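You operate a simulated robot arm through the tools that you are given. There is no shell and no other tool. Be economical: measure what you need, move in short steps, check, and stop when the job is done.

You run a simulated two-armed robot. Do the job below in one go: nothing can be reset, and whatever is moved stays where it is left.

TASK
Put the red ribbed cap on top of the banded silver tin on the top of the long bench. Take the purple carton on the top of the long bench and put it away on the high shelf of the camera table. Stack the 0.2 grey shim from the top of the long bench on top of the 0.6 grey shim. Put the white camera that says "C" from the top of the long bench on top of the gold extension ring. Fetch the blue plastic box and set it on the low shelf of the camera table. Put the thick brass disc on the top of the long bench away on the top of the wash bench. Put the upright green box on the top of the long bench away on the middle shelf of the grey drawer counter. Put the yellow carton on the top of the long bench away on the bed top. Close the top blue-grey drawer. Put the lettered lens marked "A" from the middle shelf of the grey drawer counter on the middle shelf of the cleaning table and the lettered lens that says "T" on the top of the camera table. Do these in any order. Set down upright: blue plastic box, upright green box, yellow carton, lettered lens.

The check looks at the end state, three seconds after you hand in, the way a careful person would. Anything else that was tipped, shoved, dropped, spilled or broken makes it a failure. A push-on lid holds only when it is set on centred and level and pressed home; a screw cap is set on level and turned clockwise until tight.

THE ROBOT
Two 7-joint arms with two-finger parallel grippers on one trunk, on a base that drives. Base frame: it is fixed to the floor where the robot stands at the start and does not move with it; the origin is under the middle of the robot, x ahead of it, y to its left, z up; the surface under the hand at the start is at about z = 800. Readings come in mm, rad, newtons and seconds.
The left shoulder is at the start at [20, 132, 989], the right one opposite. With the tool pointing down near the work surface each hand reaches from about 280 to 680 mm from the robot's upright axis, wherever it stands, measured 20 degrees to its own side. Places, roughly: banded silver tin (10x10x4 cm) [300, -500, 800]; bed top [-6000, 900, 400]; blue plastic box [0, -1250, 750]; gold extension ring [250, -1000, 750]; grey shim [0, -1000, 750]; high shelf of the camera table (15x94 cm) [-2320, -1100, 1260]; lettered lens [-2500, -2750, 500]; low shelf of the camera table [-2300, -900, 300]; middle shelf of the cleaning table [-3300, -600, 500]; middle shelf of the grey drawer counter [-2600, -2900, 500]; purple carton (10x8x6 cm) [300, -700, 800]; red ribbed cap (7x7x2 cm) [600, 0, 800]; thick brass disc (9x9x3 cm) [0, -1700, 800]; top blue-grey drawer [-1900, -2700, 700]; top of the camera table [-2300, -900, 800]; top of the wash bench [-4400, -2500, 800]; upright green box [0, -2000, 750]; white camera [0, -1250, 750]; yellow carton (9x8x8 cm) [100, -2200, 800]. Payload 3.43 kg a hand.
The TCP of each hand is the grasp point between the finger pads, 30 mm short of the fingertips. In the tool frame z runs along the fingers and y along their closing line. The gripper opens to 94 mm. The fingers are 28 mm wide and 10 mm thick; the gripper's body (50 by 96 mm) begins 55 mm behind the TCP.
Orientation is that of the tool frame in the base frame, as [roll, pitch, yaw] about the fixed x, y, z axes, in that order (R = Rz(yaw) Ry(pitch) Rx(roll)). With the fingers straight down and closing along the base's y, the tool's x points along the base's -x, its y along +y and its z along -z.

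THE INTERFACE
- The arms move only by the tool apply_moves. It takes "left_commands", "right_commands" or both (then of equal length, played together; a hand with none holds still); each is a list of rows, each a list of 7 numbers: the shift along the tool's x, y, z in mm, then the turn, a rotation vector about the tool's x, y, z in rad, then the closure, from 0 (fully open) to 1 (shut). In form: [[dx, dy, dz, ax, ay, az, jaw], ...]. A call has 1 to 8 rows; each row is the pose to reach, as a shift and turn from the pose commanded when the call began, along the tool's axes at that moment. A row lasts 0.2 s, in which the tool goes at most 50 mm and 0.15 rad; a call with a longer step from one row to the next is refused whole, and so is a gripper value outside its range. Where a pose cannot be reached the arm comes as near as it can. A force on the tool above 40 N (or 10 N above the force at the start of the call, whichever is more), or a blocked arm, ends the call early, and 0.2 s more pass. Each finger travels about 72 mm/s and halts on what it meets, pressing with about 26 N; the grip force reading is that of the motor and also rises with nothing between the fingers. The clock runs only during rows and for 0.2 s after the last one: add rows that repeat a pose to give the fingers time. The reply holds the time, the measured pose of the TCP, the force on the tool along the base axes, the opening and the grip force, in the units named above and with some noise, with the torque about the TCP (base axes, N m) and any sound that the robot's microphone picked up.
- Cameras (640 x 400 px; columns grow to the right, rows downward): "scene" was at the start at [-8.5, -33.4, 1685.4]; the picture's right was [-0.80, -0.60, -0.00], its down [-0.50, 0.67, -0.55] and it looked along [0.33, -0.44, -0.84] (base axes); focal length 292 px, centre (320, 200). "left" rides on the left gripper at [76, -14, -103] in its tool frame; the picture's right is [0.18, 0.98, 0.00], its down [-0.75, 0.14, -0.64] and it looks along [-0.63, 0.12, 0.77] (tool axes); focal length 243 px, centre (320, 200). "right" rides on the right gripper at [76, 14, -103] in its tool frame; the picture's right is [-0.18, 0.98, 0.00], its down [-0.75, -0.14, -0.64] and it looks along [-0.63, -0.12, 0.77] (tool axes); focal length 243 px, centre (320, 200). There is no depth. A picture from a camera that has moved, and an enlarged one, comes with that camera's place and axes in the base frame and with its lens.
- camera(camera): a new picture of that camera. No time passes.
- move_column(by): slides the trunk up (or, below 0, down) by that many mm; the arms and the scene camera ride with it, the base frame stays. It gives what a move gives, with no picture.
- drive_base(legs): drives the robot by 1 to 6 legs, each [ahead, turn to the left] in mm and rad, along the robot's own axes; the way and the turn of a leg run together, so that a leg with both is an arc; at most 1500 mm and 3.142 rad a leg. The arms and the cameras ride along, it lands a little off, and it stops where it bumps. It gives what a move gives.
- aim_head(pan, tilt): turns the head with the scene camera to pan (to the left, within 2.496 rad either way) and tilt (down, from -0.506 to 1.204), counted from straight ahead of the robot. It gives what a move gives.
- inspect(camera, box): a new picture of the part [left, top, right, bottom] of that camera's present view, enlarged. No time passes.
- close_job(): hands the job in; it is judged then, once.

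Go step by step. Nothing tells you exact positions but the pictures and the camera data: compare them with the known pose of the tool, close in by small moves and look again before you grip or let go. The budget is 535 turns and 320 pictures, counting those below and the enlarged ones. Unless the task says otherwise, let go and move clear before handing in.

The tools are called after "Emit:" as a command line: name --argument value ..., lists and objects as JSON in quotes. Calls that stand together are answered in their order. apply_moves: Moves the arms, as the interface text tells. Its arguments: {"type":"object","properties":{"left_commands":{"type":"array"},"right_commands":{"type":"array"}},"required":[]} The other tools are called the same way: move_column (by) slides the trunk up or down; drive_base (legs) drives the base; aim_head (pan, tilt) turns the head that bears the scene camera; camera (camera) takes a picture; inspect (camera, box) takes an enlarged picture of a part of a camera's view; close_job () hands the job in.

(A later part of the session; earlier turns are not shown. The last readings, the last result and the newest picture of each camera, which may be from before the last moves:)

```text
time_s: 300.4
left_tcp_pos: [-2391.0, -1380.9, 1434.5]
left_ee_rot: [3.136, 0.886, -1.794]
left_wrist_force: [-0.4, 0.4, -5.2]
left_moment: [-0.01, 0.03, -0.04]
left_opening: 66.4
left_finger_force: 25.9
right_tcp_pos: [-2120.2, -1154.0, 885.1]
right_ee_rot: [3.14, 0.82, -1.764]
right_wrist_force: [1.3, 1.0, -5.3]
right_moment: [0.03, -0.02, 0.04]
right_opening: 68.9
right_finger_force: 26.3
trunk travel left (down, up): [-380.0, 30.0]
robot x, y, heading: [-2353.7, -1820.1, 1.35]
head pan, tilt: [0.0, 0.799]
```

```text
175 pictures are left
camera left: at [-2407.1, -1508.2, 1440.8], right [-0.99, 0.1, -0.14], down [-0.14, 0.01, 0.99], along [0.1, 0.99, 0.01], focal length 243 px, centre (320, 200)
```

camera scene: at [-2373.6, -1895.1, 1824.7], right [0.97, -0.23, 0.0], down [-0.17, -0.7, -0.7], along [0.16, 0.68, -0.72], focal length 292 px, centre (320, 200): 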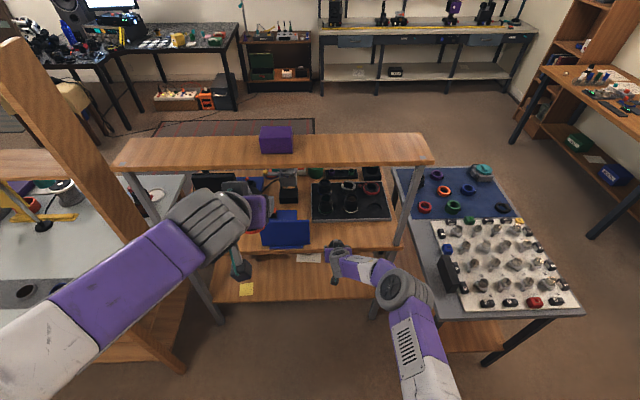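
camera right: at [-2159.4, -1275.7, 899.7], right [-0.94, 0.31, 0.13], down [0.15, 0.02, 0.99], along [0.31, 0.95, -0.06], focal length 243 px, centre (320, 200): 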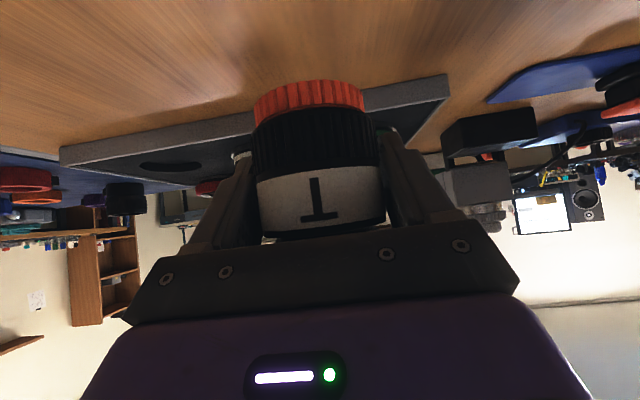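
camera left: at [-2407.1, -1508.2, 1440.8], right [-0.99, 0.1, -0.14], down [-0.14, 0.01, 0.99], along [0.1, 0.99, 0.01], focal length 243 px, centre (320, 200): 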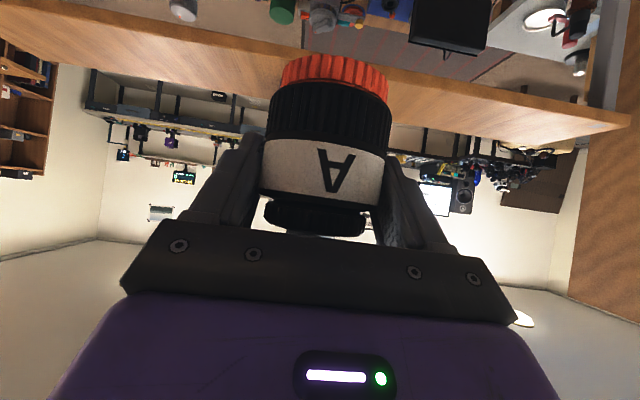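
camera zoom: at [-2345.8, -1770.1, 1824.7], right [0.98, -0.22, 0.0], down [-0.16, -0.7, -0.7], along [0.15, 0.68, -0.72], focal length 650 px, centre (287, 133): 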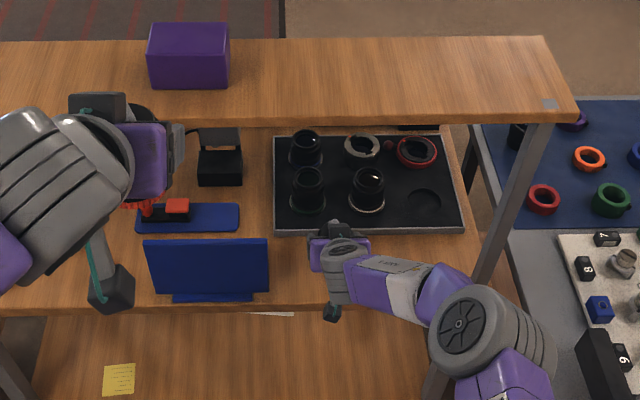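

T lands on free wood between the tray and the edge. I restore the grip tilt and lower the trunk.

Emit:
apply_moves --right_commands '[[0, 0, 0, 0, -0.041, 0, 1]]'

Emit:
move_column --by -38

Emit:
inspect --camera "right" --box '[160, 0, 480, 260]'

```text
time_s: 300.8
left_tcp_pos: [-2393.5, -1381.9, 1435.2]
left_ee_rot: [3.134, 0.886, -1.799]
left_wrist_force: [0.0, 0.1, -5.3]
left_moment: [-0.01, 0.0, -0.01]
left_opening: 66.0
left_finger_force: 26.2
right_tcp_pos: [-2120.9, -1154.4, 885.8]
right_ee_rot: [3.139, 0.861, -1.761]
right_wrist_force: [0.4, -0.6, -5.9]
right_moment: [-0.04, 0.02, -0.01]
right_opening: 68.8
right_finger_force: 25.7
trunk travel left (down, up): [-380.0, 30.0]
robot x, y, heading: [-2355.1, -1819.0, 1.352]
head pan, tilt: [0.0, 0.799]
```

```text
time_s: 301.6
left_tcp_pos: [-2392.7, -1380.2, 1397.7]
left_ee_rot: [3.134, 0.889, -1.797]
left_wrist_force: [0.2, -0.5, -5.7]
left_moment: [0.0, 0.01, 0.03]
left_opening: 66.2
left_finger_force: 25.8
right_tcp_pos: [-2121.0, -1152.9, 846.8]
right_ee_rot: [-3.14, 0.86, -1.763]
right_wrist_force: [-0.1, 0.1, -5.1]
right_moment: [0.03, 0.01, 0.01]
right_opening: 68.8
right_finger_force: 26.7
trunk travel left (down, up): [-342.0, 68.0]
robot x, y, heading: [-2352.2, -1815.6, 1.356]
head pan, tilt: [0.0, 0.799]
```

```text
1.54 times, centred on (320, 130) of right
camera zoom: at [-2159.4, -1275.8, 856.2], right [-0.94, 0.31, 0.14], down [0.14, -0.02, 0.99], along [0.31, 0.95, -0.02], focal length 373 px, centre (320, 308)
```

zoom: 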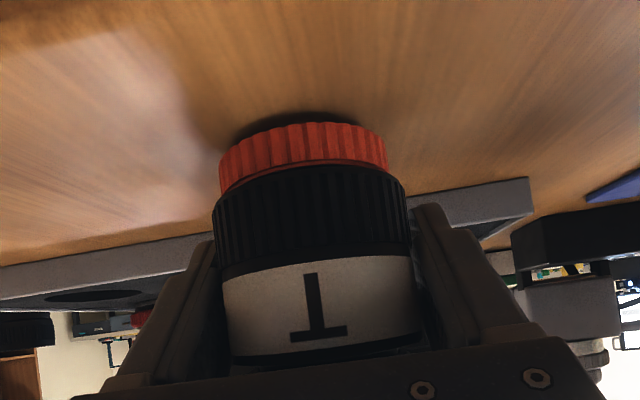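

Almost on the wood. I lower the last millimetres until it takes the weight.

Emit:
apply_moves --right_commands '[[1.5, 0, 1.3, 0, 0, 0, 1], [3, 0, 2.6, 0, 0, 0, 1], [4.5, 0, 3.9, 0, 0, 0, 1]]'

```text
time_s: 302.4
left_tcp_pos: [-2392.4, -1380.9, 1397.3]
left_ee_rot: [3.135, 0.887, -1.794]
left_wrist_force: [0.1, -0.4, -5.5]
left_moment: [0.01, -0.01, 0.0]
left_opening: 66.1
left_finger_force: 26.2
right_tcp_pos: [-2120.5, -1153.2, 843.2]
right_ee_rot: [-3.141, 0.862, -1.764]
right_wrist_force: [-1.2, -2.7, 1.4]
right_moment: [-0.19, 0.0, -0.04]
right_opening: 68.8
right_finger_force: 26.8
trunk travel left (down, up): [-342.0, 68.0]
robot x, y, heading: [-2358.1, -1814.9, 1.35]
head pan, tilt: [0.0, 0.799]
```

It touches. One more millimetre, then I open and draw back along the finger line.

Emit:
apply_moves --right_commands '[[1, 0, 0.8, 0, 0, 0, 1], [0.5, 0, 0.4, 0, 0, 0, 0.15], [0.5, 0, 0.4, 0, 0, 0, 0.05], [0.5, 0, 0.4, 0, 0, 0, 0], [0.5, 0, -20, 0, 0, 0, 0], [0.5, 0, -55, 0, 0, 0, 0], [0.5, 0, -95, 0, 0, 0, 0]]'

Emit:
camera --camera "right"

```text
time_s: 304.0
left_tcp_pos: [-2393.1, -1381.7, 1397.9]
left_ee_rot: [3.135, 0.888, -1.797]
left_wrist_force: [-0.6, -0.5, -4.9]
left_moment: [0.04, 0.01, -0.01]
left_opening: 66.1
left_finger_force: 25.8
right_tcp_pos: [-2133.8, -1226.0, 903.7]
right_ee_rot: [3.141, 0.862, -1.763]
right_wrist_force: [0.0, -1.0, -0.1]
right_moment: [0.05, 0.02, -0.03]
right_opening: 93.9
right_finger_force: 0.0
trunk travel left (down, up): [-342.0, 68.0]
robot x, y, heading: [-2354.1, -1822.5, 1.353]
head pan, tilt: [0.0, 0.799]
```

```text
173 pictures are left
camera right: at [-2173.4, -1348.3, 912.7], right [-0.94, 0.31, 0.14], down [0.14, -0.02, 0.99], along [0.31, 0.95, -0.02], focal length 243 px, centre (320, 200)
```

right: 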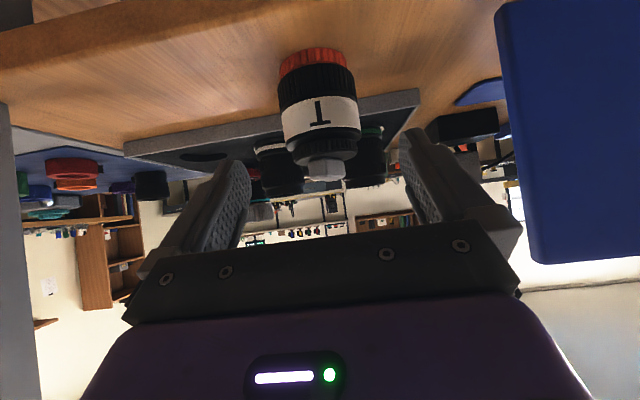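

T stands upright on the table. I back off and look toward the cleaning table from this side.

Emit:
drive_base --legs '[[-150, 0], [0, 0.8]]'

Emit:
aim_head --pan 0.1 --tilt 0.65

Emit:
camera --camera "scene"

```text
time_s: 307.4
left_tcp_pos: [-2728.6, -1688.6, 1396.8]
left_ee_rot: [3.136, 0.887, -0.995]
left_wrist_force: [0.3, -0.2, -4.6]
left_moment: [0.0, -0.01, -0.02]
left_opening: 66.0
left_finger_force: 26.8
right_tcp_pos: [-2660.9, -1394.2, 903.6]
right_ee_rot: [3.141, 0.861, -0.961]
right_wrist_force: [-0.1, -0.5, -0.2]
right_moment: [0.01, -0.02, 0.0]
right_opening: 94.0
right_finger_force: 0.1
trunk travel left (down, up): [-342.0, 68.0]
robot x, y, heading: [-2385.9, -1968.4, 2.155]
head pan, tilt: [0.0, 0.799]
```

```text
time_s: 308.1
left_tcp_pos: [-2728.9, -1689.5, 1397.0]
left_ee_rot: [3.134, 0.887, -0.992]
left_wrist_force: [-0.1, 0.5, -5.6]
left_moment: [-0.02, -0.03, 0.02]
left_opening: 65.9
left_finger_force: 25.7
right_tcp_pos: [-2661.0, -1394.0, 902.5]
right_ee_rot: [-3.141, 0.86, -0.963]
right_wrist_force: [-0.1, -0.2, 0.2]
right_moment: [-0.01, 0.01, -0.01]
right_opening: 93.9
right_finger_force: 0.1
trunk travel left (down, up): [-342.0, 68.0]
robot x, y, heading: [-2387.4, -1964.0, 2.153]
head pan, tilt: [0.099, 0.649]
```

```text
172 pictures are left
camera scene: at [-2427.7, -1923.9, 1799.2], right [0.78, 0.63, 0.0], down [0.38, -0.47, -0.8], along [-0.5, 0.62, -0.61], focal length 292 px, centre (320, 200)
```

scene: 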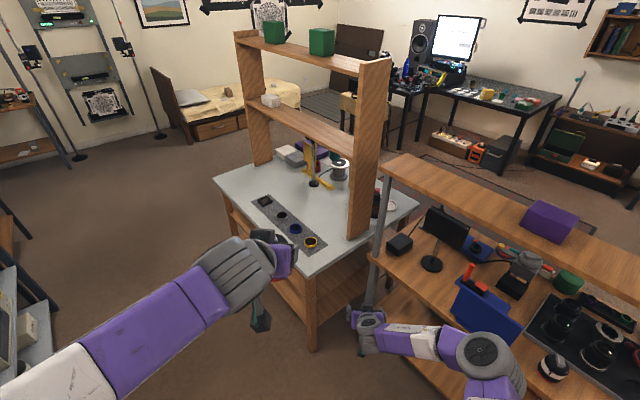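

The cleaning table's back side faces this aisle. I turn west to see the way and its shelves.

Emit:
drive_base --legs '[[0, 0.99]]'

Emit:
aim_head --pan -0.1 --tilt 0.5

Emit:
camera --camera "scene"

```text
time_s: 311.1
left_tcp_pos: [-2807.0, -2098.3, 1396.6]
left_ee_rot: [3.136, 0.887, -0.009]
left_wrist_force: [-0.2, -0.2, -6.0]
left_moment: [-0.02, -0.01, -0.01]
left_opening: 66.1
left_finger_force: 25.8
right_tcp_pos: [-3014.6, -1879.8, 903.0]
right_ee_rot: [-3.142, 0.862, 0.025]
right_wrist_force: [-0.4, 0.2, 0.4]
right_moment: [0.03, 0.0, 0.03]
right_opening: 94.2
right_finger_force: 0.1
trunk travel left (down, up): [-342.0, 68.0]
robot x, y, heading: [-2386.6, -1966.9, 3.144]
head pan, tilt: [0.099, 0.649]
```

```text
time_s: 311.8
left_tcp_pos: [-2806.9, -2099.3, 1396.6]
left_ee_rot: [3.137, 0.886, -0.008]
left_wrist_force: [-0.1, 0.2, -5.3]
left_moment: [-0.02, 0.02, -0.01]
left_opening: 66.0
left_finger_force: 26.2
right_tcp_pos: [-3014.1, -1879.8, 904.2]
right_ee_rot: [-3.142, 0.859, 0.026]
right_wrist_force: [0.2, 1.1, 0.1]
right_moment: [0.02, 0.02, 0.02]
right_opening: 93.8
right_finger_force: 0.0
trunk travel left (down, up): [-342.0, 68.0]
robot x, y, heading: [-2384.4, -1964.0, 3.143]
head pan, tilt: [-0.099, 0.499]
```

```text
171 pictures are left
camera scene: at [-2450.2, -1957.8, 1812.6], right [0.1, 0.99, 0.0], down [0.48, -0.05, -0.88], along [-0.87, 0.09, -0.48], focal length 292 px, centre (320, 200)
```

scene: 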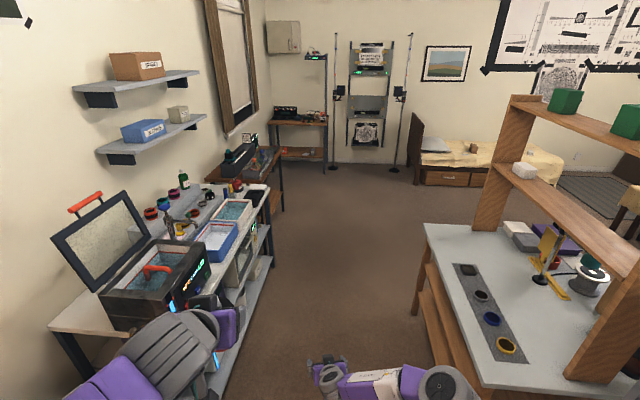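

The way is clear. I tuck the right hand upright and drive along the aisle to the cleaning table's back.

Emit:
apply_moves --right_commands '[[8, -5, -46, 0, 0.14, 0, 0], [16, -10, -92, 0, 0.28, 0, 0], [24, -15, -138, 0, 0.42, 0, 0], [32, -20, -184, 0, 0.56, 0, 0], [40, -25, -230, 0, 0.7, 0, 0], [49, -30, -275, 0, 0.84, 0, 0], [49, -30, -275, 0, 0.86, 0, 0]]'

Emit:
drive_base --legs '[[0, -0.113], [1100, 0], [0, -1.676]]'

Emit:
aim_head --pan 0 --tilt 0.8

Emit:
camera --camera "scene"

```text
time_s: 313.4
left_tcp_pos: [-2808.1, -2099.8, 1395.3]
left_ee_rot: [3.135, 0.884, -0.007]
left_wrist_force: [0.1, 0.8, -6.4]
left_moment: [0.0, -0.01, 0.01]
left_opening: 66.1
left_finger_force: 25.6
right_tcp_pos: [-2774.2, -1844.1, 1045.2]
right_ee_rot: [-3.14, -0.002, 0.026]
right_wrist_force: [0.4, 0.0, 0.8]
right_moment: [0.02, -0.04, 0.03]
right_opening: 94.0
right_finger_force: 0.1
trunk travel left (down, up): [-342.0, 68.0]
robot x, y, heading: [-2390.1, -1964.7, 3.142]
head pan, tilt: [-0.099, 0.499]
```

```text
time_s: 323.7
left_tcp_pos: [-3522.3, -1396.5, 1395.6]
left_ee_rot: [3.134, 0.888, -1.801]
left_wrist_force: [-0.3, 0.0, -6.2]
left_moment: [-0.02, 0.0, -0.02]
left_opening: 65.6
left_finger_force: 26.2
right_tcp_pos: [-3281.8, -1485.4, 1045.3]
right_ee_rot: [-3.141, 0.0, -1.769]
right_wrist_force: [0.1, -0.5, 0.1]
right_moment: [0.01, 0.02, 0.01]
right_opening: 94.0
right_finger_force: 0.1
trunk travel left (down, up): [-342.0, 68.0]
robot x, y, heading: [-3485.8, -1835.4, 1.342]
head pan, tilt: [-0.099, 0.499]
```

```text
time_s: 324.5
left_tcp_pos: [-3522.2, -1396.7, 1395.9]
left_ee_rot: [3.138, 0.887, -1.803]
left_wrist_force: [0.1, 0.2, -5.8]
left_moment: [0.01, 0.01, 0.03]
left_opening: 65.7
left_finger_force: 25.9
right_tcp_pos: [-3281.7, -1485.7, 1044.6]
right_ee_rot: [3.14, 0.0, -1.77]
right_wrist_force: [0.2, 0.9, -0.9]
right_moment: [0.0, 0.0, 0.0]
right_opening: 93.9
right_finger_force: 0.0
trunk travel left (down, up): [-342.0, 68.0]
robot x, y, heading: [-3488.3, -1834.1, 1.347]
head pan, tilt: [0.0, 0.799]
```

```text
170 pictures are left
camera scene: at [-3478.3, -1787.3, 1786.8], right [0.97, -0.22, 0.0], down [-0.16, -0.7, -0.7], along [0.16, 0.68, -0.72], focal length 292 px, centre (320, 200)
```

scene: 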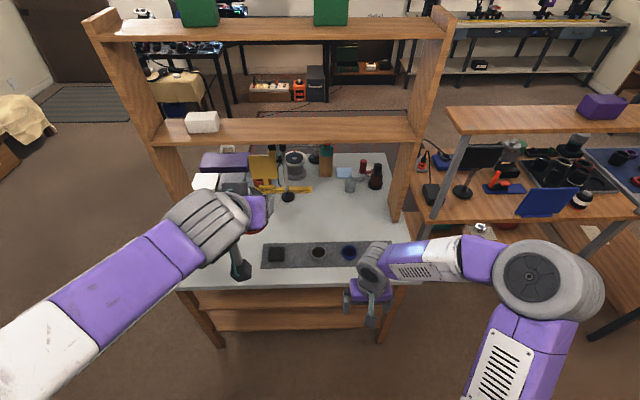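

I lower the trunk to see the middle shelf.

Emit:
move_column --by -342

Emit:
camera --camera "scene"

Emit:
camera --camera "right"

```text
time_s: 327.8
left_tcp_pos: [-3521.5, -1396.7, 1054.0]
left_ee_rot: [3.137, 0.886, -1.802]
left_wrist_force: [0.4, -0.4, -5.8]
left_moment: [-0.04, 0.01, -0.04]
left_opening: 65.9
left_finger_force: 26.3
right_tcp_pos: [-3282.3, -1485.8, 703.4]
right_ee_rot: [-3.141, -0.001, -1.769]
right_wrist_force: [-0.8, 0.0, 0.1]
right_moment: [-0.03, 0.02, 0.02]
right_opening: 94.3
right_finger_force: 0.1
trunk travel left (down, up): [0.0, 410.0]
robot x, y, heading: [-3487.1, -1835.5, 1.345]
head pan, tilt: [0.0, 0.799]
```

```text
169 pictures are left
camera scene: at [-3478.3, -1787.4, 1444.8], right [0.97, -0.22, 0.0], down [-0.16, -0.7, -0.7], along [0.16, 0.68, -0.72], focal length 292 px, centre (320, 200)
```

scene: 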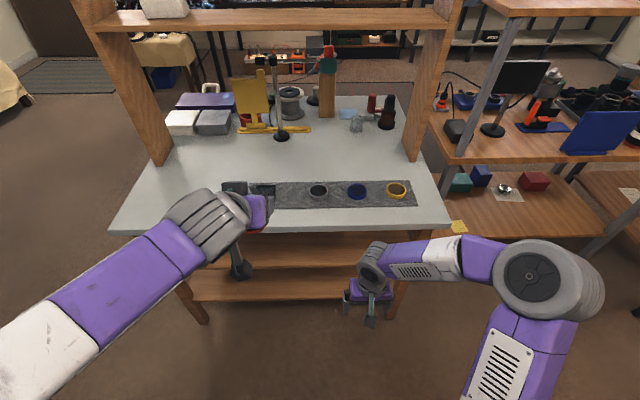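

```text
168 pictures are left
camera right: at [-3311.2, -1557.5, 805.3], right [-0.93, 0.38, 0.0], down [0.29, 0.71, 0.64], along [0.24, 0.6, -0.77], focal length 243 px, centre (320, 200)
```

right: 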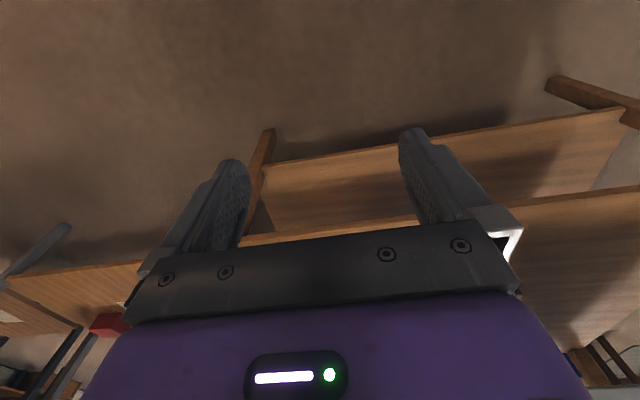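

I enlarge the shelf area.

Emit:
inspect --camera "scene" --box '[160, 210, 430, 330]'

Emit:
inspect --camera "right" --box '[240, 80, 640, 300]'

```text
2.37 times, centred on (295, 270) of scene
camera zoom: at [-3478.3, -1787.4, 1444.8], right [0.97, -0.22, 0.0], down [-0.16, -0.7, -0.7], along [0.16, 0.68, -0.72], focal length 693 px, centre (379, 34)
```

zoom: 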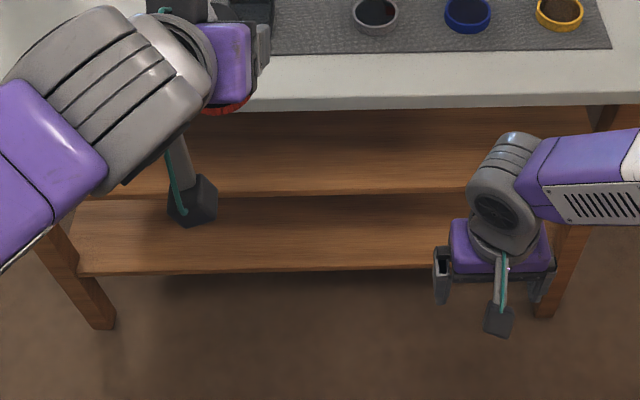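

```text
1.60 times, centred on (440, 190) of right
camera zoom: at [-3311.2, -1557.5, 805.3], right [-0.93, 0.38, 0.0], down [0.29, 0.71, 0.64], along [0.24, 0.6, -0.77], focal length 388 px, centre (128, 216)
```

zoom: 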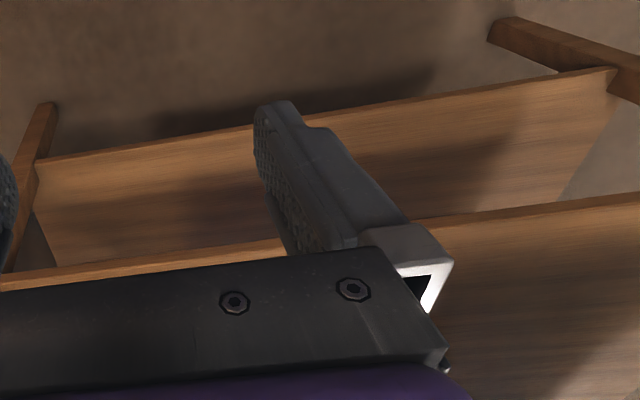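

The middle shelf edge is at about [-3500, -1188], z 500, empty here. I back off 100 mm and bring lens A down in front of it.

Emit:
drive_base --legs '[[-110, 0]]'

Emit:
apply_moves --left_commands '[[10, 0, 25, 0, 0, 0, 1], [30, 0, 60, 0, 0, 0, 1], [50, 0, 95, 0, 0, 0, 1], [70, 0, 130, 0, 0, 0, 1], [90, 0, 165, 0, 0, 0, 1], [112, 0, 200, 0, 0, 0, 1], [134, 0, 235, 0, 0, 0, 1]]'

Emit:
apply_moves --left_commands '[[20, 0, 32, 0, 0, 0, 1], [42, 0, 66, 0, 0, 0, 1], [64, 0, 101, 0, 0, 0, 1], [86, 0, 136, 0, 0, 0, 1], [104, 0, 165, 0, 0, 0, 1], [118, 0, 190, 0, 0, 0, 1]]'

Emit:
camera --camera "left"

```text
time_s: 329.0
left_tcp_pos: [-3546.5, -1505.3, 1054.8]
left_ee_rot: [3.136, 0.886, -1.802]
left_wrist_force: [0.7, 0.4, -6.2]
left_moment: [0.0, 0.0, 0.01]
left_opening: 65.4
left_finger_force: 25.8
right_tcp_pos: [-3306.6, -1593.6, 702.6]
right_ee_rot: [-3.141, 0.002, -1.772]
right_wrist_force: [0.2, 0.9, -0.3]
right_moment: [0.0, 0.01, 0.02]
right_opening: 94.1
right_finger_force: 0.1
trunk travel left (down, up): [0.0, 410.0]
robot x, y, heading: [-3508.7, -1945.9, 1.345]
head pan, tilt: [0.0, 0.799]
```

```text
time_s: 330.6
left_tcp_pos: [-3527.1, -1410.0, 801.7]
left_ee_rot: [3.139, 0.887, -1.801]
left_wrist_force: [-0.6, -0.5, -5.0]
left_moment: [-0.02, -0.02, 0.01]
left_opening: 65.7
left_finger_force: 26.8
right_tcp_pos: [-3306.5, -1593.2, 703.3]
right_ee_rot: [3.142, 0.001, -1.771]
right_wrist_force: [-0.3, -0.6, -0.5]
right_moment: [0.01, 0.02, 0.08]
right_opening: 93.8
right_finger_force: 0.0
trunk travel left (down, up): [0.0, 410.0]
robot x, y, heading: [-3508.9, -1945.1, 1.338]
head pan, tilt: [0.0, 0.799]
```

```text
time_s: 332.0
left_tcp_pos: [-3510.7, -1337.7, 590.9]
left_ee_rot: [3.134, 0.887, -1.802]
left_wrist_force: [-0.6, 0.3, -5.7]
left_moment: [-0.05, 0.0, 0.01]
left_opening: 65.3
left_finger_force: 26.4
right_tcp_pos: [-3304.9, -1592.8, 702.5]
right_ee_rot: [3.141, 0.0, -1.77]
right_wrist_force: [0.7, 0.2, 0.8]
right_moment: [-0.03, 0.02, 0.02]
right_opening: 93.9
right_finger_force: 0.1
trunk travel left (down, up): [0.0, 410.0]
robot x, y, heading: [-3510.7, -1943.4, 1.341]
head pan, tilt: [0.0, 0.799]
```

```text
165 pictures are left
camera left: at [-3526.4, -1465.9, 596.5], right [-0.98, 0.11, -0.14], down [-0.14, 0.01, 0.99], along [0.11, 0.99, 0.01], focal length 243 px, centre (320, 200)
```

left: 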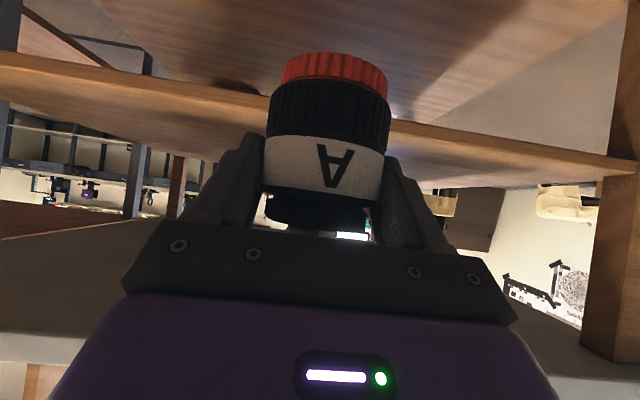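

The shelf's surface is near z 504, and the lens clears it by about 30 mm. I drive it in over the shelf.

Emit:
drive_base --legs '[[215, 0]]'

Emit:
camera --camera "left"

Emit:
inspect --camera "scene" --box '[120, 180, 420, 360]'

```text
time_s: 333.7
left_tcp_pos: [-3461.5, -1130.4, 590.8]
left_ee_rot: [3.136, 0.884, -1.805]
left_wrist_force: [0.1, 0.2, -6.0]
left_moment: [0.0, 0.0, 0.0]
left_opening: 65.4
left_finger_force: 26.5
right_tcp_pos: [-3256.3, -1385.3, 704.3]
right_ee_rot: [-3.14, 0.0, -1.772]
right_wrist_force: [-0.7, -0.3, -0.2]
right_moment: [0.02, 0.02, 0.0]
right_opening: 94.1
right_finger_force: 0.1
trunk travel left (down, up): [0.0, 410.0]
robot x, y, heading: [-3462.8, -1734.8, 1.343]
head pan, tilt: [0.0, 0.799]
```

```text
164 pictures are left
camera left: at [-3477.1, -1258.2, 596.8], right [-0.98, 0.11, -0.14], down [-0.14, 0.01, 0.99], along [0.11, 0.99, 0.0], focal length 243 px, centre (320, 200)
```

left: 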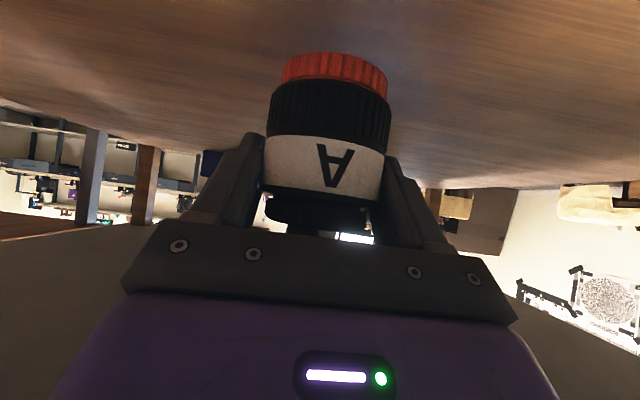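

```text
2.13 times, centred on (270, 270) of scene
camera zoom: at [-3454.5, -1686.3, 1444.7], right [0.97, -0.23, 0.0], down [-0.16, -0.7, -0.7], along [0.16, 0.68, -0.72], focal length 624 px, centre (427, 51)
```

zoom: 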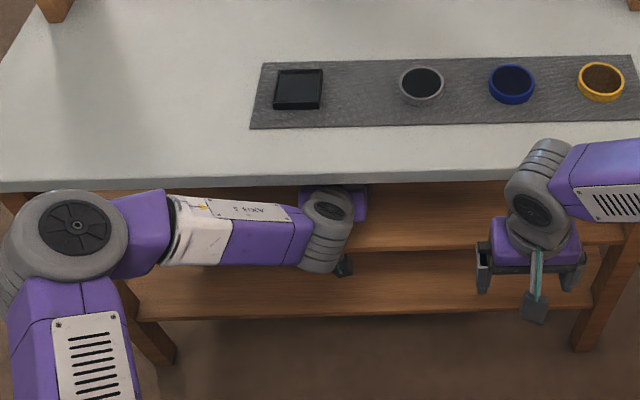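

Clear. I lower the lens toward the shelf.

Emit:
apply_moves --left_commands '[[8, 0, 6, 0, -0.012, 0, 1], [15, 0, 13, 0, -0.012, 0, 1], [20, 0, 16, 0, -0.012, 0, 1], [22, 0, 18, 0, -0.012, 0, 1]]'

Emit:
inspect --camera "left" --box '[200, 0, 460, 180]'

```text
time_s: 334.7
left_tcp_pos: [-3460.4, -1129.2, 566.5]
left_ee_rot: [3.135, 0.907, -1.806]
left_wrist_force: [-3.4, -3.9, 18.6]
left_moment: [-0.33, 0.02, -0.06]
left_opening: 65.4
left_finger_force: 26.1
right_tcp_pos: [-3256.8, -1385.8, 703.8]
right_ee_rot: [-3.141, 0.003, -1.775]
right_wrist_force: [-0.2, 0.3, 0.3]
right_moment: [0.01, -0.03, -0.02]
right_opening: 94.1
right_finger_force: 0.0
trunk travel left (down, up): [0.0, 410.0]
robot x, y, heading: [-3469.7, -1733.8, 1.341]
head pan, tilt: [0.0, 0.799]
heard: snap
```

```text
2.22 times, centred on (330, 90) of left
camera zoom: at [-3476.7, -1257.8, 569.9], right [-0.98, 0.11, -0.14], down [-0.14, -0.01, 0.99], along [0.11, 0.99, 0.02], focal length 539 px, centre (298, 444)
```

zoom: 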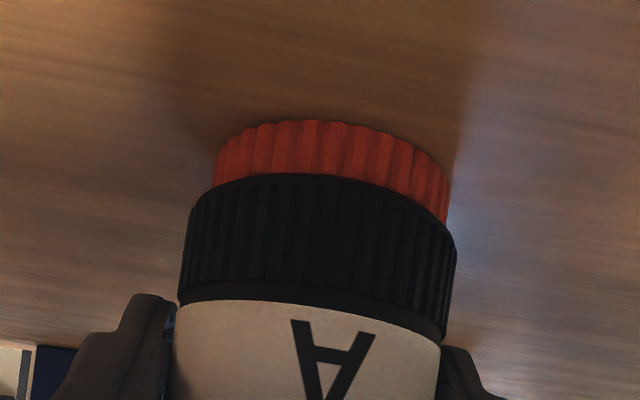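

It rests on the shelf; a snap was heard, probably the base cap seating under the pressure. I ease off, release, and draw back, then look.

Emit:
apply_moves --left_commands '[[-2.3, 0, -1.9, 0, 0, 0, 1], [-2.3, 0, -1.9, 0, 0, 0, 0.15], [-2.3, 0, -1.9, 0, 0, 0, 0.05], [-2.3, 0, -1.9, 0, 0, 0, 0], [-2.3, 0, -22, 0, 0, 0, 0], [-2.3, 0, -57, 0, 0, 0, 0], [-2.3, 0, -97, 0, 0, 0, 0]]'

Emit:
camera --camera "left"

```text
time_s: 336.3
left_tcp_pos: [-3478.3, -1203.6, 625.8]
left_ee_rot: [3.135, 0.899, -1.806]
left_wrist_force: [-0.1, -0.7, 0.9]
left_moment: [0.05, 0.02, -0.03]
left_opening: 93.9
left_finger_force: 0.0
right_tcp_pos: [-3257.5, -1385.8, 703.2]
right_ee_rot: [-3.14, 0.001, -1.773]
right_wrist_force: [-0.2, -0.1, 0.1]
right_moment: [-0.03, -0.01, 0.0]
right_opening: 93.8
right_finger_force: 0.1
trunk travel left (down, up): [0.0, 410.0]
robot x, y, heading: [-3464.9, -1736.0, 1.346]
head pan, tilt: [0.0, 0.799]
```

```text
161 pictures are left
camera left: at [-3494.1, -1330.9, 629.5], right [-0.98, 0.11, -0.14], down [-0.14, 0.0, 0.99], along [0.11, 0.99, 0.02], focal length 243 px, centre (320, 200)
```

left: 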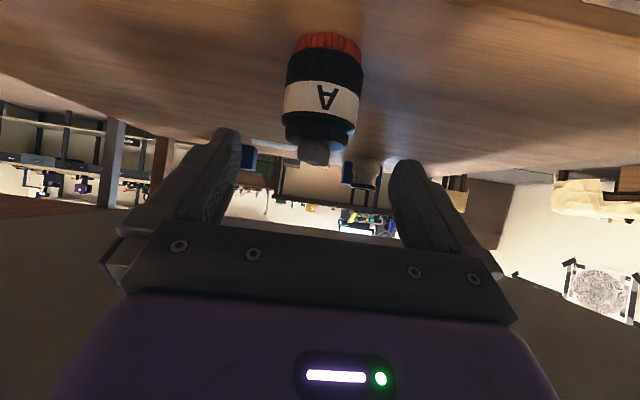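

Lens A stands upright on the cleaning table's shelf. I back out, then tuck the left hand upright and raise the trunk.

Emit:
drive_base --legs '[[-200, 0]]'

Emit:
move_column --by 250

Emit:
apply_moves --left_commands '[[8, 0, -40, 0, 0.13, 0, 0], [16, 0, -80, 0, 0.26, 0, 0], [24, 0, -120, 0, 0.39, 0, 0], [32, 0, -160, 0, 0.52, 0, 0], [40, 0, -200, 0, 0.65, 0, 0], [45, 0, -230, 0, 0.78, 0, 0], [49, 0, -250, 0, 0.9, 0, 0]]'

Emit:
camera --camera "scene"

```text
time_s: 337.9
left_tcp_pos: [-3522.8, -1395.4, 624.3]
left_ee_rot: [3.134, 0.899, -1.806]
left_wrist_force: [0.4, -0.5, -0.7]
left_moment: [-0.01, -0.02, -0.05]
left_opening: 94.2
left_finger_force: 0.1
right_tcp_pos: [-3302.6, -1578.4, 703.6]
right_ee_rot: [3.14, 0.001, -1.773]
right_wrist_force: [-0.5, -0.4, 0.1]
right_moment: [-0.01, 0.01, 0.02]
right_opening: 93.9
right_finger_force: 0.0
trunk travel left (down, up): [0.0, 410.0]
robot x, y, heading: [-3510.1, -1929.3, 1.342]
head pan, tilt: [0.0, 0.799]
```

```text
time_s: 340.4
left_tcp_pos: [-3523.8, -1395.2, 873.9]
left_ee_rot: [3.134, 0.896, -1.808]
left_wrist_force: [0.7, 0.0, 0.8]
left_moment: [0.0, -0.02, -0.01]
left_opening: 94.3
left_finger_force: 0.1
right_tcp_pos: [-3302.9, -1579.6, 953.4]
right_ee_rot: [-3.14, 0.0, -1.773]
right_wrist_force: [0.2, -0.2, 0.4]
right_moment: [-0.06, 0.01, 0.01]
right_opening: 93.9
right_finger_force: 0.0
trunk travel left (down, up): [-250.0, 160.0]
robot x, y, heading: [-3509.6, -1928.5, 1.338]
head pan, tilt: [0.0, 0.799]
```

```text
time_s: 342.1
left_tcp_pos: [-3574.5, -1616.1, 992.1]
left_ee_rot: [3.139, -0.002, -1.802]
left_wrist_force: [-0.1, -0.2, -0.7]
left_moment: [0.03, -0.02, -0.01]
left_opening: 94.1
left_finger_force: 0.1
right_tcp_pos: [-3301.5, -1577.9, 952.1]
right_ee_rot: [3.141, 0.002, -1.774]
right_wrist_force: [0.0, -0.2, -0.8]
right_moment: [-0.01, 0.0, -0.02]
right_opening: 93.9
right_finger_force: 0.0
trunk travel left (down, up): [-250.0, 160.0]
robot x, y, heading: [-3506.1, -1930.5, 1.342]
head pan, tilt: [0.0, 0.799]
```

```text
160 pictures are left
camera scene: at [-3499.4, -1880.0, 1694.7], right [0.97, -0.23, 0.0], down [-0.16, -0.7, -0.7], along [0.16, 0.68, -0.72], focal length 292 px, centre (320, 200)
```

scene: 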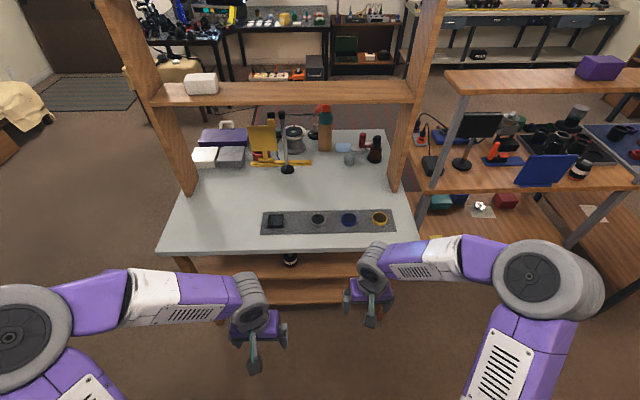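

All fine. Before leaving I look at the wash bench top for a free place.

Emit:
aim_head --pan 2.4 --tilt 0.5

Emit:
camera --camera "scene"

```text
time_s: 344.2
left_tcp_pos: [-3573.9, -1615.0, 992.4]
left_ee_rot: [3.137, -0.001, -1.803]
left_wrist_force: [0.0, 0.1, 1.2]
left_moment: [-0.01, 0.01, -0.02]
left_opening: 94.2
left_finger_force: 0.1
right_tcp_pos: [-3303.0, -1577.0, 953.3]
right_ee_rot: [-3.14, 0.001, -1.773]
right_wrist_force: [0.1, 0.3, -1.3]
right_moment: [0.01, -0.01, -0.01]
right_opening: 94.0
right_finger_force: 0.0
trunk travel left (down, up): [-250.0, 160.0]
robot x, y, heading: [-3506.7, -1931.7, 1.344]
head pan, tilt: [2.4, 0.499]
```

```text
159 pictures are left
camera scene: at [-3593.0, -2009.8, 1720.7], right [-0.56, 0.83, 0.0], down [0.4, 0.27, -0.88], along [-0.73, -0.5, -0.48], focal length 292 px, centre (320, 200)
```

scene: 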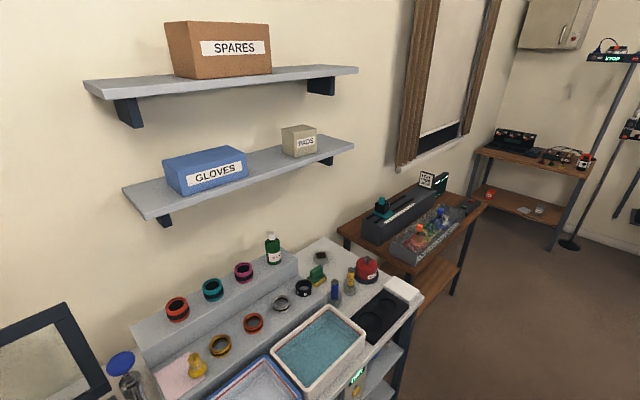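

Emit:
inspect --camera "scene" --box '[120, 220, 460, 400]'

Emit:
aim_head --pan 2.49 --tilt 0.9

Emit:
camera --camera "scene"

```text
1.88 times, centred on (290, 310) of scene
camera zoom: at [-3593.0, -2009.8, 1720.7], right [-0.56, 0.83, 0.0], down [0.4, 0.27, -0.88], along [-0.73, -0.5, -0.48], focal length 551 px, centre (376, -7)
```

zoom: 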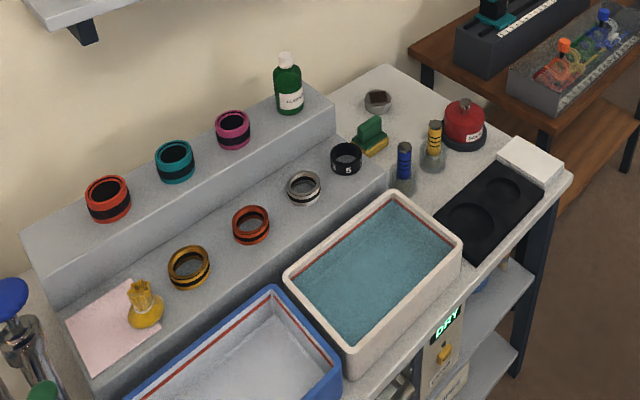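

```text
time_s: 345.1
left_tcp_pos: [-3575.1, -1615.4, 992.4]
left_ee_rot: [3.139, -0.002, -1.802]
left_wrist_force: [0.1, -0.1, -1.0]
left_moment: [0.0, 0.0, -0.01]
left_opening: 94.0
left_finger_force: 0.1
right_tcp_pos: [-3301.8, -1577.3, 954.2]
right_ee_rot: [3.141, -0.001, -1.773]
right_wrist_force: [-0.8, 0.5, 0.5]
right_moment: [0.0, -0.01, 0.0]
right_opening: 94.0
right_finger_force: 0.1
trunk travel left (down, up): [-250.0, 160.0]
robot x, y, heading: [-3506.8, -1932.8, 1.342]
head pan, tilt: [2.491, 0.901]
```

```text
157 pictures are left
camera scene: at [-3576.1, -2006.5, 1686.9], right [-0.64, 0.77, 0.0], down [0.6, 0.5, -0.62], along [-0.48, -0.4, -0.78], focal length 292 px, centre (320, 200)
```

scene: 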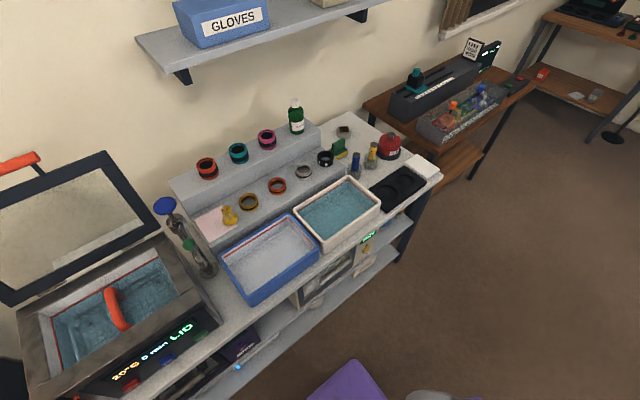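

The white bench with trays, bath and gloves shelf is the wash bench; free room is at its right rear corner. I go back to the long bench for the brass disc and green box.

Emit:
drive_base --legs '[[0, -1.37], [1450, 0], [1280, 0], [0, -0.15]]'

Emit:
aim_head --pan 0 --tilt 0.7

Emit:
camera --camera "scene"

```text
time_s: 362.3
left_tcp_pos: [-496.2, -1917.6, 991.4]
left_ee_rot: [3.139, -0.002, 2.963]
left_wrist_force: [0.0, 0.0, 0.4]
left_moment: [-0.01, -0.01, 0.0]
left_opening: 94.2
left_finger_force: 0.0
right_tcp_pos: [-446.9, -2186.8, 952.7]
right_ee_rot: [-3.14, 0.0, 2.988]
right_wrist_force: [0.3, -0.4, 0.0]
right_moment: [-0.01, 0.01, 0.02]
right_opening: 93.9
right_finger_force: 0.1
trunk travel left (down, up): [-250.0, 160.0]
robot x, y, heading: [-805.7, -1998.7, -0.18]
head pan, tilt: [2.491, 0.901]
```

```text
time_s: 364.5
left_tcp_pos: [-496.5, -1917.1, 992.6]
left_ee_rot: [3.139, 0.0, 2.963]
left_wrist_force: [0.2, -0.4, 0.6]
left_moment: [0.01, 0.01, 0.03]
left_opening: 93.6
left_finger_force: 0.0
right_tcp_pos: [-446.5, -2186.0, 953.2]
right_ee_rot: [-3.141, -0.001, 2.988]
right_wrist_force: [0.0, -0.1, -0.4]
right_moment: [-0.04, -0.02, 0.05]
right_opening: 94.0
right_finger_force: 0.0
trunk travel left (down, up): [-250.0, 160.0]
robot x, y, heading: [-806.5, -1999.0, -0.184]
head pan, tilt: [0.0, 0.7]
```

```text
156 pictures are left
camera scene: at [-754.3, -2009.2, 1703.0], right [-0.18, -0.98, 0.0], down [-0.63, 0.11, -0.76], along [0.75, -0.14, -0.64], focal length 292 px, centre (320, 200)
```

scene: 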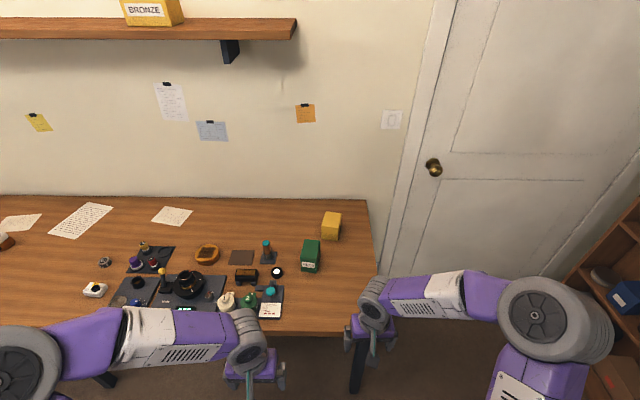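

Emit:
inspect --camera "scene" --box '[110, 200, 360, 330]'

```text
2.56 times, centred on (235, 265) of scene
camera zoom: at [-754.3, -2009.2, 1703.0], right [-0.18, -0.98, 0.0], down [-0.63, 0.11, -0.76], along [0.75, -0.14, -0.64], focal length 749 px, centre (538, 34)
```

zoom: 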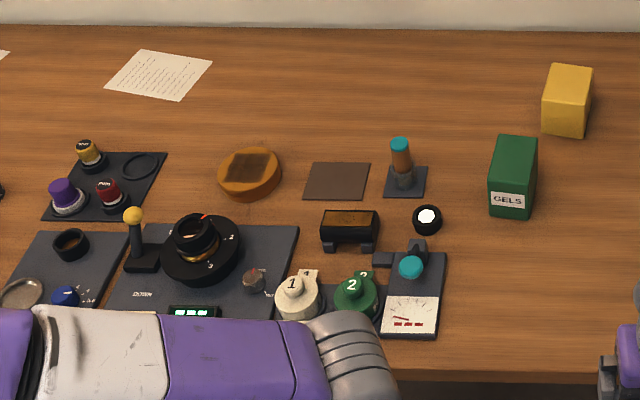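

The brass disc is about [41, -1718], the green GELS box about [-50, -2094]. I drive so the left hand can take the disc.

Emit:
drive_base --legs '[[0, 0.78], [425, 0], [0, -0.776]]'

Emit:
camera --camera "left"

Emit:
camera --camera "scene"

```text
time_s: 371.2
left_tcp_pos: [-146.7, -1673.5, 993.2]
left_ee_rot: [3.139, -0.002, 2.973]
left_wrist_force: [0.1, 0.3, 0.5]
left_moment: [0.0, -0.02, 0.02]
left_opening: 94.0
left_finger_force: 0.0
right_tcp_pos: [-93.9, -1944.1, 953.2]
right_ee_rot: [3.142, 0.0, 2.999]
right_wrist_force: [0.1, -0.6, 0.3]
right_moment: [-0.01, -0.01, -0.05]
right_opening: 93.7
right_finger_force: 0.0
trunk travel left (down, up): [-250.0, 160.0]
robot x, y, heading: [-455.2, -1762.5, -0.17]
head pan, tilt: [0.0, 0.7]
```

```text
154 pictures are left
camera left: at [-225.0, -1675.7, 1095.5], right [-0.02, 1.0, 0.0], down [0.77, 0.01, 0.64], along [0.64, 0.01, -0.77], focal length 243 px, centre (320, 200)
```

left: 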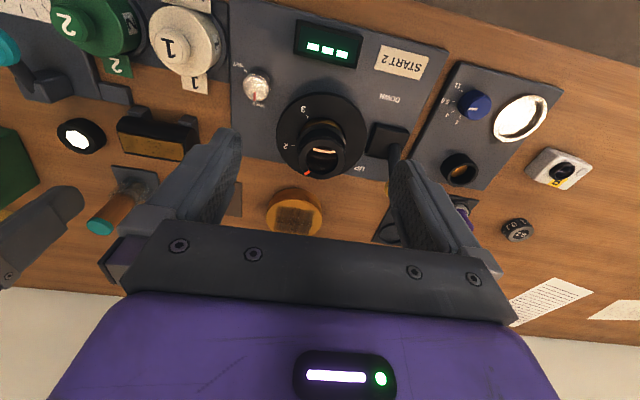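

```text
153 pictures are left
camera scene: at [-404.4, -1768.6, 1703.0], right [-0.17, -0.99, 0.0], down [-0.63, 0.11, -0.76], along [0.75, -0.13, -0.64], focal length 292 px, centre (320, 200)
```

scene: 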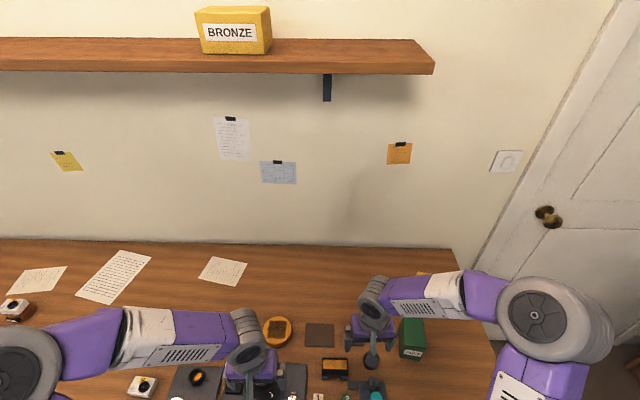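

I move the left hand above the disc.

Emit:
apply_moves --left_commands '[[-42, -2, 0, 0, 0, 0, 0], [-85, -4, 0, 0, 0, 0, 0], [-128, -6, 0, 0, 0, 0, 0], [-170, -9, 0, 0, 0, 0, 0], [-170, -9, 40, 0, 0, 0, 0]]'

Emit:
camera --camera "left"

```text
time_s: 372.4
left_tcp_pos: [19.4, -1711.6, 952.7]
left_ee_rot: [3.138, -0.001, 2.97]
left_wrist_force: [0.4, 0.1, 0.0]
left_moment: [0.0, 0.0, 0.0]
left_opening: 93.7
left_finger_force: 0.0
right_tcp_pos: [-93.5, -1943.2, 952.6]
right_ee_rot: [3.141, 0.001, 2.999]
right_wrist_force: [-0.3, 0.6, 1.1]
right_moment: [-0.02, -0.01, -0.01]
right_opening: 94.1
right_finger_force: 0.1
trunk travel left (down, up): [-250.0, 160.0]
robot x, y, heading: [-458.9, -1755.9, -0.169]
head pan, tilt: [0.0, 0.7]
```

```text
152 pictures are left
camera left: at [-59.1, -1713.0, 1055.2], right [-0.01, 1.0, 0.0], down [0.77, 0.01, 0.64], along [0.64, 0.01, -0.77], focal length 243 px, centre (320, 200)
```

left: 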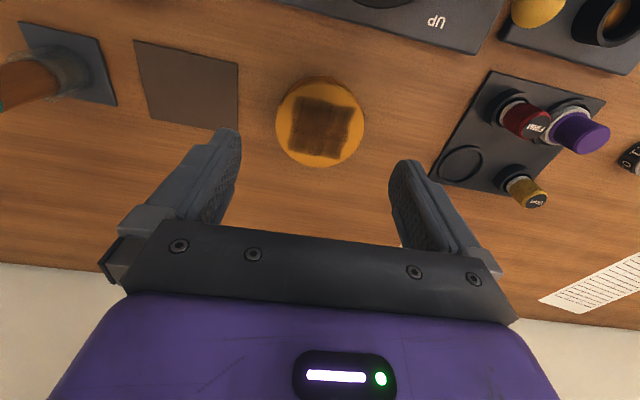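

The disc is about 85 mm wide, centred near [33, -1711], a snug fit for the jaws. I align and come to just above it.

Emit:
apply_moves --left_commands '[[-7, 2, 20, 0, 0, 0, 0], [-13, 3, 50, 0, 0, 0, 0], [-13, 3, 68, 0, 0, 0, 0]]'

Emit:
camera --camera "left"

```text
time_s: 373.2
left_tcp_pos: [31.9, -1709.3, 884.9]
left_ee_rot: [3.138, -0.002, 2.973]
left_wrist_force: [-0.1, 1.2, 0.1]
left_moment: [0.02, -0.01, -0.03]
left_opening: 94.0
left_finger_force: 0.0
right_tcp_pos: [-94.1, -1943.9, 953.3]
right_ee_rot: [3.14, -0.001, 2.996]
right_wrist_force: [0.7, -0.1, -0.4]
right_moment: [0.01, -0.06, 0.0]
right_opening: 94.0
right_finger_force: 0.1
trunk travel left (down, up): [-250.0, 160.0]
robot x, y, heading: [-451.2, -1758.6, -0.17]
head pan, tilt: [0.0, 0.7]
```

```text
151 pictures are left
camera left: at [-46.2, -1712.1, 987.2], right [-0.01, 1.0, 0.0], down [0.77, 0.01, 0.64], along [0.64, 0.01, -0.77], focal length 243 px, centre (320, 200)
```

left: 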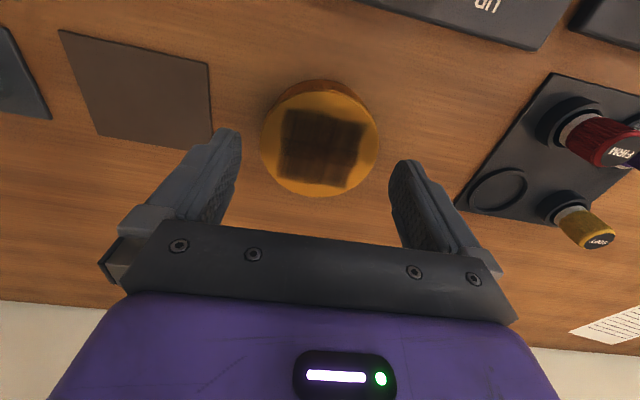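

Centred within a couple of mm. I go down slowly and close.

Emit:
apply_moves --left_commands '[[0, -0.5, 20, 0, 0, 0, 0], [0, -0.5, 32, 0, 0, 0, 0], [0, -0.5, 42, 0, 0, 0, 0], [0, -0.5, 49, 0, 0, 0, 0], [0, -0.5, 49, 0, 0, 0, 0.3], [0, -0.5, 49, 0, 0, 0, 1], [0, -0.5, 49, 0, 0, 0, 1]]'

Emit:
camera --camera "left"

```text
time_s: 374.8
left_tcp_pos: [31.6, -1710.4, 835.0]
left_ee_rot: [3.138, -0.003, 2.972]
left_wrist_force: [2.0, 1.8, 0.8]
left_moment: [-0.09, -0.06, 0.04]
left_opening: 85.7
left_finger_force: 25.7
right_tcp_pos: [-93.3, -1943.5, 952.7]
right_ee_rot: [-3.141, 0.0, 2.999]
right_wrist_force: [0.4, 0.3, -0.8]
right_moment: [-0.03, -0.01, -0.03]
right_opening: 94.0
right_finger_force: 0.1
trunk travel left (down, up): [-250.0, 160.0]
robot x, y, heading: [-458.0, -1759.6, -0.167]
head pan, tilt: [0.0, 0.7]
```

```text
150 pictures are left
camera left: at [-45.8, -1711.9, 938.1], right [-0.02, 1.0, 0.0], down [0.77, 0.01, 0.64], along [0.64, 0.01, -0.77], focal length 243 px, centre (320, 200)
```

left: 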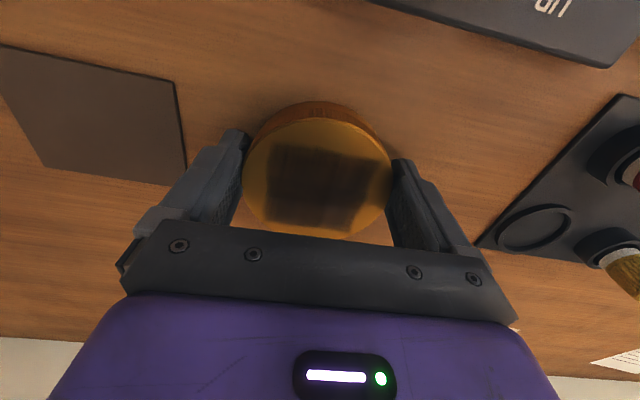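

Gripped at 86 mm. Brass may be heavy, so I lift very gently and watch for slip.

Emit:
apply_moves --left_commands '[[0, 0, -4, 0, 0, 0, 1], [0, 0, -8, 0, 0, 0, 1], [0, 0, -14, 0, 0, 0, 1], [0, 0, -20, 0, 0, 0, 1], [0, 0, -20, 0, 0, 0, 1], [0, 0, -20, 0, 0, 0, 1]]'

Emit:
camera --camera "left"

```text
time_s: 376.2
left_tcp_pos: [31.5, -1710.2, 855.3]
left_ee_rot: [3.137, -0.001, 2.972]
left_wrist_force: [0.0, -0.9, -4.2]
left_moment: [-0.02, 0.02, 0.0]
left_opening: 85.4
left_finger_force: 26.3
right_tcp_pos: [-94.0, -1944.0, 953.3]
right_ee_rot: [3.141, -0.002, 2.999]
right_wrist_force: [0.7, -0.2, -0.6]
right_moment: [-0.01, 0.01, 0.0]
right_opening: 94.1
right_finger_force: 0.0
trunk travel left (down, up): [-250.0, 160.0]
robot x, y, heading: [-456.9, -1758.6, -0.166]
head pan, tilt: [0.0, 0.7]
```

```text
149 pictures are left
camera left: at [-45.8, -1712.1, 958.1], right [-0.02, 1.0, 0.0], down [0.77, 0.01, 0.64], along [0.64, 0.01, -0.77], focal length 243 px, centre (320, 200)
```

left: 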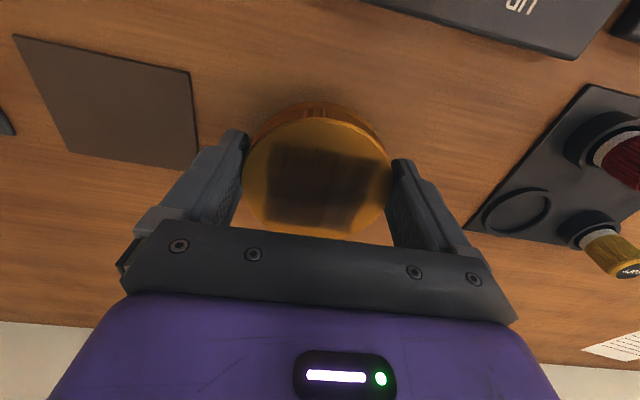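

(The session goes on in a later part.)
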